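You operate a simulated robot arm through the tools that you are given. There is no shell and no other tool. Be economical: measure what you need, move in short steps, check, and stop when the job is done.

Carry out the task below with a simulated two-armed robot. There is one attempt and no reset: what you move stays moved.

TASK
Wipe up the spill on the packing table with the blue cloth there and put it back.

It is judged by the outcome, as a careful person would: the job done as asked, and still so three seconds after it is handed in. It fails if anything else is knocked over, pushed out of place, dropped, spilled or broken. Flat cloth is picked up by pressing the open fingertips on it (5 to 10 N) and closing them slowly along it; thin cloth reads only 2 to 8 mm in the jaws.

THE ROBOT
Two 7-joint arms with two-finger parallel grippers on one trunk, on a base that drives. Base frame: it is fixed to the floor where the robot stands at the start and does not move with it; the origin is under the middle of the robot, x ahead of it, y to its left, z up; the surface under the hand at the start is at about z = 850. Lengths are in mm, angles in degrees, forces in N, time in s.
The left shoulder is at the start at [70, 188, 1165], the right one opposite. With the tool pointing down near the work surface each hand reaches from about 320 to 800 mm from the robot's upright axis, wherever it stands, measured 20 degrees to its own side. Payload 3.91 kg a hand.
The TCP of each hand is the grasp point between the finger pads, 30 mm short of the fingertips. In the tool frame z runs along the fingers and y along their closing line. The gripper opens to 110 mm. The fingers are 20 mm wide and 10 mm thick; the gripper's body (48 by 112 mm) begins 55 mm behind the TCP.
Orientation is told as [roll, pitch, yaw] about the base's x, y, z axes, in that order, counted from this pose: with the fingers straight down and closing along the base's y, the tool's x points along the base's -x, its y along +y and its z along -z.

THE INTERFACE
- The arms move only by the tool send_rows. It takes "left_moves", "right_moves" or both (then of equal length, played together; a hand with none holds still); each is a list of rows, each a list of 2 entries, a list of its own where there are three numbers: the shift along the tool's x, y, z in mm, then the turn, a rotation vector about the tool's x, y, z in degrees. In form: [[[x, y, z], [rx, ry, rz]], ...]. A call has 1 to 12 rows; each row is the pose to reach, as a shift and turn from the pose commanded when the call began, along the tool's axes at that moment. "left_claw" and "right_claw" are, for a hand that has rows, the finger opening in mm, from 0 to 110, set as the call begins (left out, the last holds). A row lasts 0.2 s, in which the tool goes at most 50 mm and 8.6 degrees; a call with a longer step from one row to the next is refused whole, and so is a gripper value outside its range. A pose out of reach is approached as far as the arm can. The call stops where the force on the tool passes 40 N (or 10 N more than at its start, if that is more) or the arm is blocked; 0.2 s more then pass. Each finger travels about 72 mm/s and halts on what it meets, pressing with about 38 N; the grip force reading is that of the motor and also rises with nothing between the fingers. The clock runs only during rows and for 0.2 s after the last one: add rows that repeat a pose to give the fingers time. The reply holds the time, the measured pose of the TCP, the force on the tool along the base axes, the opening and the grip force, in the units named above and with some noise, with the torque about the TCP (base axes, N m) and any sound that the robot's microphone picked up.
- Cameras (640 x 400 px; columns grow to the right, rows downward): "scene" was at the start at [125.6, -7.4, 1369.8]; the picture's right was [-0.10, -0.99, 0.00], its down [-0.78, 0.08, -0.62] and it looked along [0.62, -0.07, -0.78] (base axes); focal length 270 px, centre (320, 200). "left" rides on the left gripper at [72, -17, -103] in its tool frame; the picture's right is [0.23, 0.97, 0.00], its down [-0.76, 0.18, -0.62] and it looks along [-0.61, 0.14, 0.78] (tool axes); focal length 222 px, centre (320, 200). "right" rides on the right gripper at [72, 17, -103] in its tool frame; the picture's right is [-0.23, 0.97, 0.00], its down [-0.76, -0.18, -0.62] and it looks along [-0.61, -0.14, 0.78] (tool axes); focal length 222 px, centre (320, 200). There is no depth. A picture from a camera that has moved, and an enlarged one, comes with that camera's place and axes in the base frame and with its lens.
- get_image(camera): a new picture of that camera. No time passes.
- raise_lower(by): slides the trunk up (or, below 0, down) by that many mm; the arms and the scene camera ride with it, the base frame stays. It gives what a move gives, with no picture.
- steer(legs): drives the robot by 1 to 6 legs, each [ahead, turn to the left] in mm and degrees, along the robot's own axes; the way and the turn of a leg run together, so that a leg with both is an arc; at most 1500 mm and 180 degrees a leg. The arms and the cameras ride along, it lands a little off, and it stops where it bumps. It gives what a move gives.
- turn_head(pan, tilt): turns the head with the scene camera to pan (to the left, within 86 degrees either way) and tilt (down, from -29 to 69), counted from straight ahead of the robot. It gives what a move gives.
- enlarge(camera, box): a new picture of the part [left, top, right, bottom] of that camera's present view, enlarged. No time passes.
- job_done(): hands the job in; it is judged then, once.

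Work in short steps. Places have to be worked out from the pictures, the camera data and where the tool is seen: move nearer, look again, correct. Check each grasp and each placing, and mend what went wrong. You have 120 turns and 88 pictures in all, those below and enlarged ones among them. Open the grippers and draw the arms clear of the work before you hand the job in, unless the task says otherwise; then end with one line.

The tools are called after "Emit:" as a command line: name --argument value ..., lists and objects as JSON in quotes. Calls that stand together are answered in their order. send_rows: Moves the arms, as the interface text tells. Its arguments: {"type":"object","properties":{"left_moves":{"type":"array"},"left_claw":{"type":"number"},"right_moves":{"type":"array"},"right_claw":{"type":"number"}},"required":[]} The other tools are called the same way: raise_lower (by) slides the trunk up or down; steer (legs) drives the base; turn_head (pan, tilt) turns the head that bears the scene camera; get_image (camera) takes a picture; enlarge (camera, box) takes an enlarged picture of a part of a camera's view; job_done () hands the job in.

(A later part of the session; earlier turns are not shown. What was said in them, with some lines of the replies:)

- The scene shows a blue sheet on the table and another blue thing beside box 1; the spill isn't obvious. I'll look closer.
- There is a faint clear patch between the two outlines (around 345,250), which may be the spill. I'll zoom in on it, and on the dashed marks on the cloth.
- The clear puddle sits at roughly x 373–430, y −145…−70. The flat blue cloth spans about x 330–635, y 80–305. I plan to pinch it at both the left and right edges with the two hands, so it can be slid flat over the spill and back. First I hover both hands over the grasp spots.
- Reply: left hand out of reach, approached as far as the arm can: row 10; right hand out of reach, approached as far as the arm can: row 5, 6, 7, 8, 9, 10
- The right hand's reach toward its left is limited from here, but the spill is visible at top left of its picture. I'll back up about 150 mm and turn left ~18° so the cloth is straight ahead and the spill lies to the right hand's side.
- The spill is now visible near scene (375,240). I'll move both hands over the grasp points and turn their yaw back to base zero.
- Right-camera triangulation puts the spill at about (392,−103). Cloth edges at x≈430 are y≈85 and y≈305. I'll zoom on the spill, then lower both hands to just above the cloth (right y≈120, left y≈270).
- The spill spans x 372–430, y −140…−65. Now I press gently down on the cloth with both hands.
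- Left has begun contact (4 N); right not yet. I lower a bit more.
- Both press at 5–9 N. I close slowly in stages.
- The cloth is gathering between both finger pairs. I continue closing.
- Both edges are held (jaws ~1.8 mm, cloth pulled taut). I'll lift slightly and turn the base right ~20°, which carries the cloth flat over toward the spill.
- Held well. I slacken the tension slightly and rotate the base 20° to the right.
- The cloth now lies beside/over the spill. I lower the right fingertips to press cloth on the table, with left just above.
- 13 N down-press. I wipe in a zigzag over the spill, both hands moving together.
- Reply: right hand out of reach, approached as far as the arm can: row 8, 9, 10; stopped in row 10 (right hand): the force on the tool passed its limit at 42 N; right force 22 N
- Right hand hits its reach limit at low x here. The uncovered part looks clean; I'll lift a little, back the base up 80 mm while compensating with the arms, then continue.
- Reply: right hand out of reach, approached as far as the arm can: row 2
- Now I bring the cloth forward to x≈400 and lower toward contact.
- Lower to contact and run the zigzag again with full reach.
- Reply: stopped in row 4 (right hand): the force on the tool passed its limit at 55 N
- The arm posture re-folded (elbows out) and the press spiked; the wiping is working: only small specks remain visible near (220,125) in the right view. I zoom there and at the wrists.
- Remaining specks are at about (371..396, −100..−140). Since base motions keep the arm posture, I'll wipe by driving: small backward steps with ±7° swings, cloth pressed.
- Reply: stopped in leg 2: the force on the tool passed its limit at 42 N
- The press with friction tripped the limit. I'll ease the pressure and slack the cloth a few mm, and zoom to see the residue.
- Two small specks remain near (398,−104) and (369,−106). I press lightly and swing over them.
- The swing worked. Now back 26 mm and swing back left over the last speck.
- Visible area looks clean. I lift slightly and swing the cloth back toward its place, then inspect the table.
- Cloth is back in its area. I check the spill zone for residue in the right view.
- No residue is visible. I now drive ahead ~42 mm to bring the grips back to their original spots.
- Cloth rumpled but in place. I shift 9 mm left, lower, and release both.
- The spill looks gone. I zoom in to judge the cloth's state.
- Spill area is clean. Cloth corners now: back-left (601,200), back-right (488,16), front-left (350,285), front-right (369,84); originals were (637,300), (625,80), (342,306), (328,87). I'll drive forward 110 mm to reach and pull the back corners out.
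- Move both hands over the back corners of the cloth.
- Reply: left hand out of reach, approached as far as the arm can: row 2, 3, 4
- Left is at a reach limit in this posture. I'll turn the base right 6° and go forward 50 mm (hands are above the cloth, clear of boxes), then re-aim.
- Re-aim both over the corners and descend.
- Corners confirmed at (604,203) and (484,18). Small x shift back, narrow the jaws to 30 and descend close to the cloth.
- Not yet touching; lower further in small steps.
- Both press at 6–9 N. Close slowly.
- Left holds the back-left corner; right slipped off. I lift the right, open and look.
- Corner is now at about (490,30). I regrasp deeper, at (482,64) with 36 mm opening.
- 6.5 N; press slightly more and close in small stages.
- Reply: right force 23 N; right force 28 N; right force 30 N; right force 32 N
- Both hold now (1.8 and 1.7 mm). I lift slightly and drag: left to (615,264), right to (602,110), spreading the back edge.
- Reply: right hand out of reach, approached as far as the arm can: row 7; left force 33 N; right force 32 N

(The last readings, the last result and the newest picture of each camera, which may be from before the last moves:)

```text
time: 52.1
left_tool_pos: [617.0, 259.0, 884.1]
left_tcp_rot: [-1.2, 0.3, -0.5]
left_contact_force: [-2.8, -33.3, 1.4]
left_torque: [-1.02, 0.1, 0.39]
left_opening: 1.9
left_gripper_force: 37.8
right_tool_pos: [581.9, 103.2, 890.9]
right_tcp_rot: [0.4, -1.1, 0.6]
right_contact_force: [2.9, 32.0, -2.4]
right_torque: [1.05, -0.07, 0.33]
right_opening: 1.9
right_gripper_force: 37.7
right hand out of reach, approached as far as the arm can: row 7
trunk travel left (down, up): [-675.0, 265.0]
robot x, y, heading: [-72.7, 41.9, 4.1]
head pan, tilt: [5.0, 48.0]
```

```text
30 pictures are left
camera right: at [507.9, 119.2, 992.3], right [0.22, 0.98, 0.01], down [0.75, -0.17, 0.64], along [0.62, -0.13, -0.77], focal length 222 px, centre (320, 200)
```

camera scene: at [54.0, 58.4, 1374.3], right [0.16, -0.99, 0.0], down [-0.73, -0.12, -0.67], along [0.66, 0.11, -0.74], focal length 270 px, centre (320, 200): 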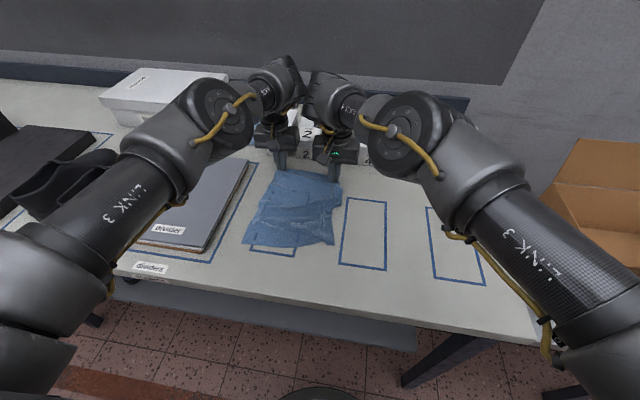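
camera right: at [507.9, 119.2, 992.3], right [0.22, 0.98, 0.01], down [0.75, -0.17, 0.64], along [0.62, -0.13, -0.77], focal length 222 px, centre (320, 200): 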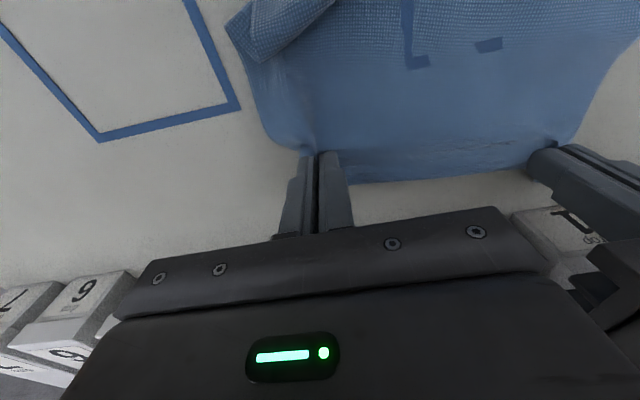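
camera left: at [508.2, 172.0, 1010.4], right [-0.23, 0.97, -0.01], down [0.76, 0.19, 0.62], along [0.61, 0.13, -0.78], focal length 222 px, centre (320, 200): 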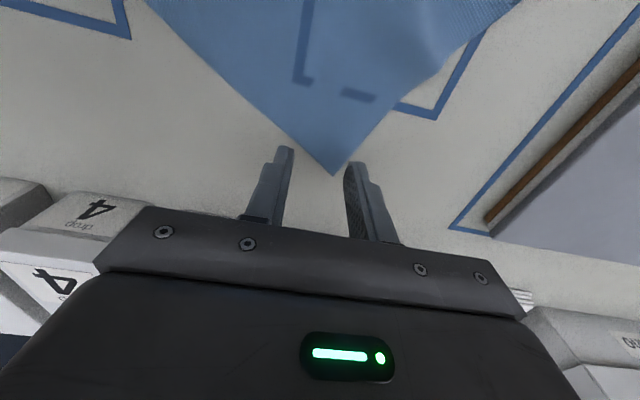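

Much flatter. I relax the tension, lower and release both.

Emit:
send_rows --left_moves '[[[0, -3, 1], [0, 0, 0]], [[0, -4, 2], [0, 0, 0]]]' --right_moves '[[[0, 3, 3], [0, 0, 0]], [[0, 4, 6], [0, 0, 0]]]'

Emit:
send_rows --left_moves '[[[0, 0, 0], [0, 0, 0]], [[0, 0, 0], [0, 0, 0]]]' --right_moves '[[[0, 0, 0], [0, 0, 0]], [[0, 0, 0], [0, 0, 0]]]' --left_claw 18 --right_claw 18

Emit:
send_rows --left_moves '[[[0, 0, -20], [0, 0, 0]], [[5, 5, -50], [0, 0, 0]], [[20, 20, -80], [0, 0, 0]], [[40, 30, -100], [0, 0, 0]]]' --right_moves '[[[0, 0, -20], [0, 0, 0]], [[5, -15, -50], [0, 0, 0]], [[20, -50, -80], [0, 0, 0]], [[40, -90, -100], [0, 0, 0]]]'

Emit:
get_image --camera "scene"

```text
time: 52.8
left_tool_pos: [617.0, 259.1, 883.8]
left_tcp_rot: [-0.8, 0.2, -0.1]
left_contact_force: [-2.7, -31.7, 1.3]
left_torque: [-1.0, 0.1, 0.4]
left_opening: 2.0
left_gripper_force: 37.7
right_tool_pos: [583.0, 102.9, 885.4]
right_tcp_rot: [0.3, -1.2, 0.3]
right_contact_force: [3.0, 32.1, -0.1]
right_torque: [0.97, -0.11, 0.32]
right_opening: 2.1
right_gripper_force: 37.8
right hand out of reach, approached as far as the arm can: row 2
trunk travel left (down, up): [-675.0, 265.0]
robot x, y, heading: [-73.3, 38.2, 4.3]
head pan, tilt: [5.0, 48.0]
```

```text
time: 53.4
left_tool_pos: [618.1, 261.6, 883.8]
left_tcp_rot: [-0.6, 0.0, 0.1]
left_contact_force: [0.6, 0.0, -0.1]
left_torque: [0.04, 0.03, 0.01]
left_opening: 18.0
left_gripper_force: 0.1
right_tool_pos: [582.3, 100.3, 885.3]
right_tcp_rot: [0.0, -1.2, 0.1]
right_contact_force: [0.5, 0.0, -0.4]
right_torque: [0.02, -0.01, -0.02]
right_opening: 18.0
right_gripper_force: 0.1
trunk travel left (down, up): [-675.0, 265.0]
robot x, y, heading: [-73.9, 40.9, 4.0]
head pan, tilt: [5.0, 48.0]
```

```text
time: 54.4
left_tool_pos: [578.0, 289.9, 984.2]
left_tcp_rot: [-0.7, -0.1, -0.2]
left_contact_force: [0.0, 0.5, -0.1]
left_torque: [0.05, -0.01, 0.02]
left_opening: 18.0
left_gripper_force: 0.1
right_tool_pos: [539.6, 12.0, 984.7]
right_tcp_rot: [0.0, -1.2, 0.1]
right_contact_force: [-1.2, -0.3, 0.4]
right_torque: [0.02, 0.0, 0.02]
right_opening: 18.0
right_gripper_force: 0.1
trunk travel left (down, up): [-675.0, 265.0]
robot x, y, heading: [-73.7, 43.0, 4.0]
head pan, tilt: [5.0, 48.0]
```

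```text
29 pictures are left
camera scene: at [51.5, 57.0, 1374.5], right [0.16, -0.99, 0.0], down [-0.73, -0.12, -0.67], along [0.66, 0.11, -0.74], focal length 270 px, centre (320, 200)
```

scene: 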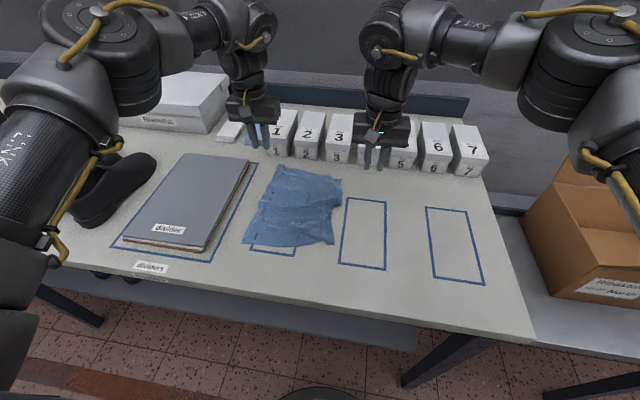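

Emit:
enlarge --camera "scene" --box '[220, 150, 380, 270]'

Emit:
enlarge --camera "scene" --box '[360, 190, 520, 310]'

```text
3.33 times, centred on (300, 210) of scene
camera zoom: at [51.5, 57.0, 1374.5], right [0.16, -0.99, 0.0], down [-0.73, -0.12, -0.67], along [0.66, 0.11, -0.74], focal length 899 px, centre (387, 167)
```

zoom: 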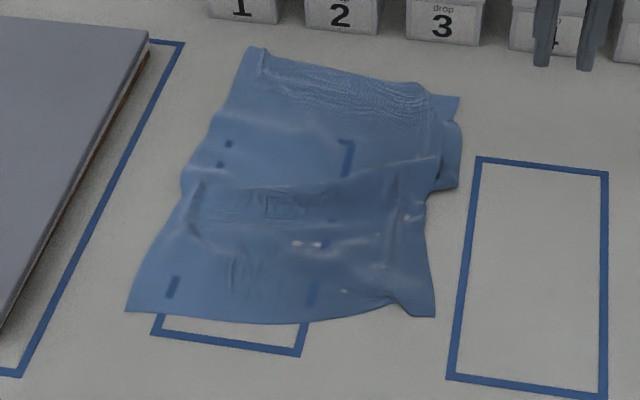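

```text
3.33 times, centred on (440, 250) of scene
camera zoom: at [51.5, 57.0, 1374.5], right [0.16, -0.99, 0.0], down [-0.73, -0.12, -0.67], along [0.66, 0.11, -0.74], focal length 899 px, centre (-80, 33)
```

zoom: 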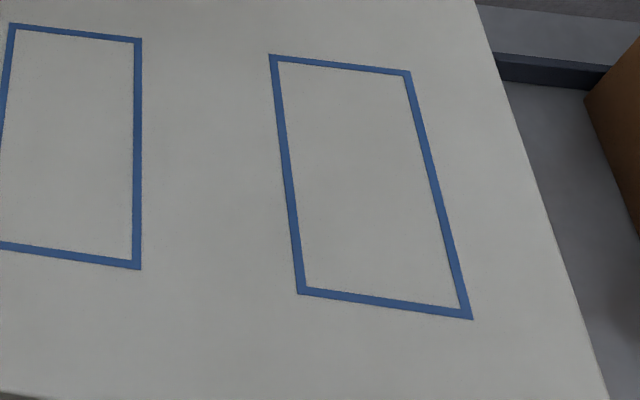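

The cloth is back nearly flat, with its centre within ~20 mm of the original and corners close. I'll open the hands, raise them, and back off to roughly the start pose to recheck the spill area from the original viewpoint.

Emit:
send_rows --left_moves '[[[0, 0, -30], [0, 0, 0]], [[0, 0, -60], [0, 0, 0]], [[0, 0, -90], [0, 0, 0]]]' --right_moves '[[[0, -40, -30], [0, 0, 0]], [[0, -80, -60], [0, 0, 0]], [[0, -120, -90], [0, 0, 0]]]' --left_claw 110 --right_claw 110

Emit:
turn_head --pan -10 --tilt 51

Emit:
get_image --camera "scene"

Emit:
get_image --camera "right"

```text
time: 55.1
left_tool_pos: [577.2, 290.9, 1072.8]
left_tcp_rot: [-0.6, 0.0, 0.0]
left_contact_force: [0.0, 0.7, 1.4]
left_torque: [0.0, 0.0, 0.0]
left_opening: 110.0
left_gripper_force: 0.1
right_tool_pos: [539.6, -108.8, 1072.3]
right_tcp_rot: [0.0, -1.0, 0.2]
right_contact_force: [-0.5, -0.3, -1.0]
right_torque: [0.01, -0.03, 0.01]
right_opening: 110.0
right_gripper_force: 0.1
trunk travel left (down, up): [-675.0, 265.0]
robot x, y, heading: [-72.7, 40.9, 4.2]
head pan, tilt: [5.0, 48.0]
```

```text
time: 55.9
left_tool_pos: [578.7, 291.6, 1071.8]
left_tcp_rot: [-0.8, 0.0, 0.0]
left_contact_force: [-0.8, 1.0, -0.1]
left_torque: [0.01, -0.01, 0.05]
left_opening: 110.0
left_gripper_force: 0.1
right_tool_pos: [541.8, -107.4, 1072.1]
right_tcp_rot: [0.0, -1.0, 0.2]
right_contact_force: [0.2, 0.4, 0.2]
right_torque: [0.02, 0.03, 0.06]
right_opening: 109.7
right_gripper_force: 0.0
trunk travel left (down, up): [-675.0, 265.0]
robot x, y, heading: [-68.9, 43.2, 4.3]
head pan, tilt: [-10.0, 51.0]
```

```text
26 pictures are left
camera scene: at [52.0, 37.9, 1370.2], right [-0.1, -0.99, 0.0], down [-0.77, 0.08, -0.63], along [0.63, -0.06, -0.78], focal length 270 px, centre (320, 200)
```

scene: 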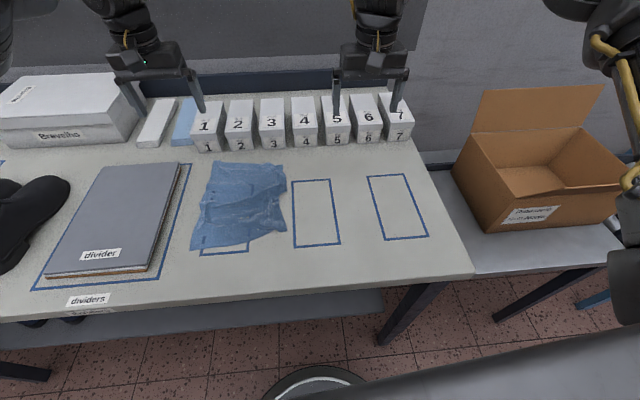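

```text
25 pictures are left
camera right: at [466.7, -89.7, 1172.9], right [0.23, 0.97, 0.0], down [0.75, -0.18, 0.64], along [0.62, -0.14, -0.77], focal length 222 px, centre (320, 200)
```

right: 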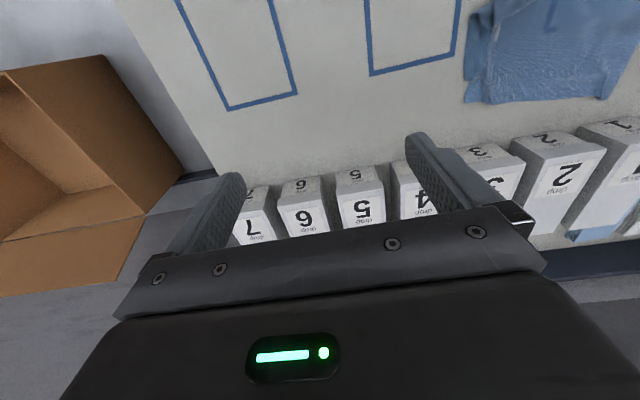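

Spill area is clean, boxes and dividers untouched, and cloth back in place. I back the robot off to draw the arms clear and take a final look.

Emit:
steer --legs '[[-120, 0]]'

Emit:
enlarge --camera "scene" --box '[160, 120, 480, 320]'

```text
time: 57.1
left_tool_pos: [458.9, 283.0, 1072.3]
left_tcp_rot: [-0.6, 0.0, 0.0]
left_contact_force: [-0.7, 0.5, 0.5]
left_torque: [0.01, -0.02, -0.01]
left_opening: 109.9
left_gripper_force: 0.1
right_tool_pos: [423.2, -115.3, 1072.4]
right_tcp_rot: [0.1, -1.1, 0.1]
right_contact_force: [0.3, -0.1, -0.1]
right_torque: [0.01, -0.05, 0.02]
right_opening: 110.1
right_gripper_force: 0.1
trunk travel left (down, up): [-675.0, 265.0]
robot x, y, heading: [-191.6, 34.7, 4.0]
head pan, tilt: [-10.0, 51.0]
```

```text
2.00 times, centred on (320, 220) of scene
camera zoom: at [-67.8, 29.1, 1370.3], right [-0.1, -0.99, 0.0], down [-0.77, 0.08, -0.63], along [0.63, -0.06, -0.78], focal length 539 px, centre (320, 160)
```

zoom: 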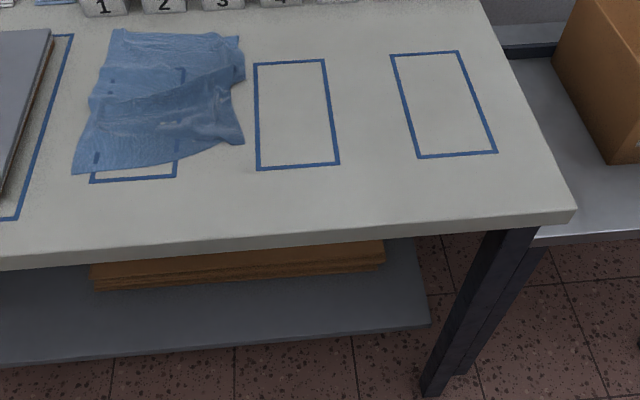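

The table is dry and clean, the cloth is back, and the arms are clear. Handing in.

Emit:
job_done

```text
The job is handed in.
```

I wiped up the spill with the blue cloth and put the cloth back in its place. It lies nearly flat, its centre about 20 mm from where it started and its front-right corner about 60 mm short. The table looked clean in the last pictures, and nothing else was moved.
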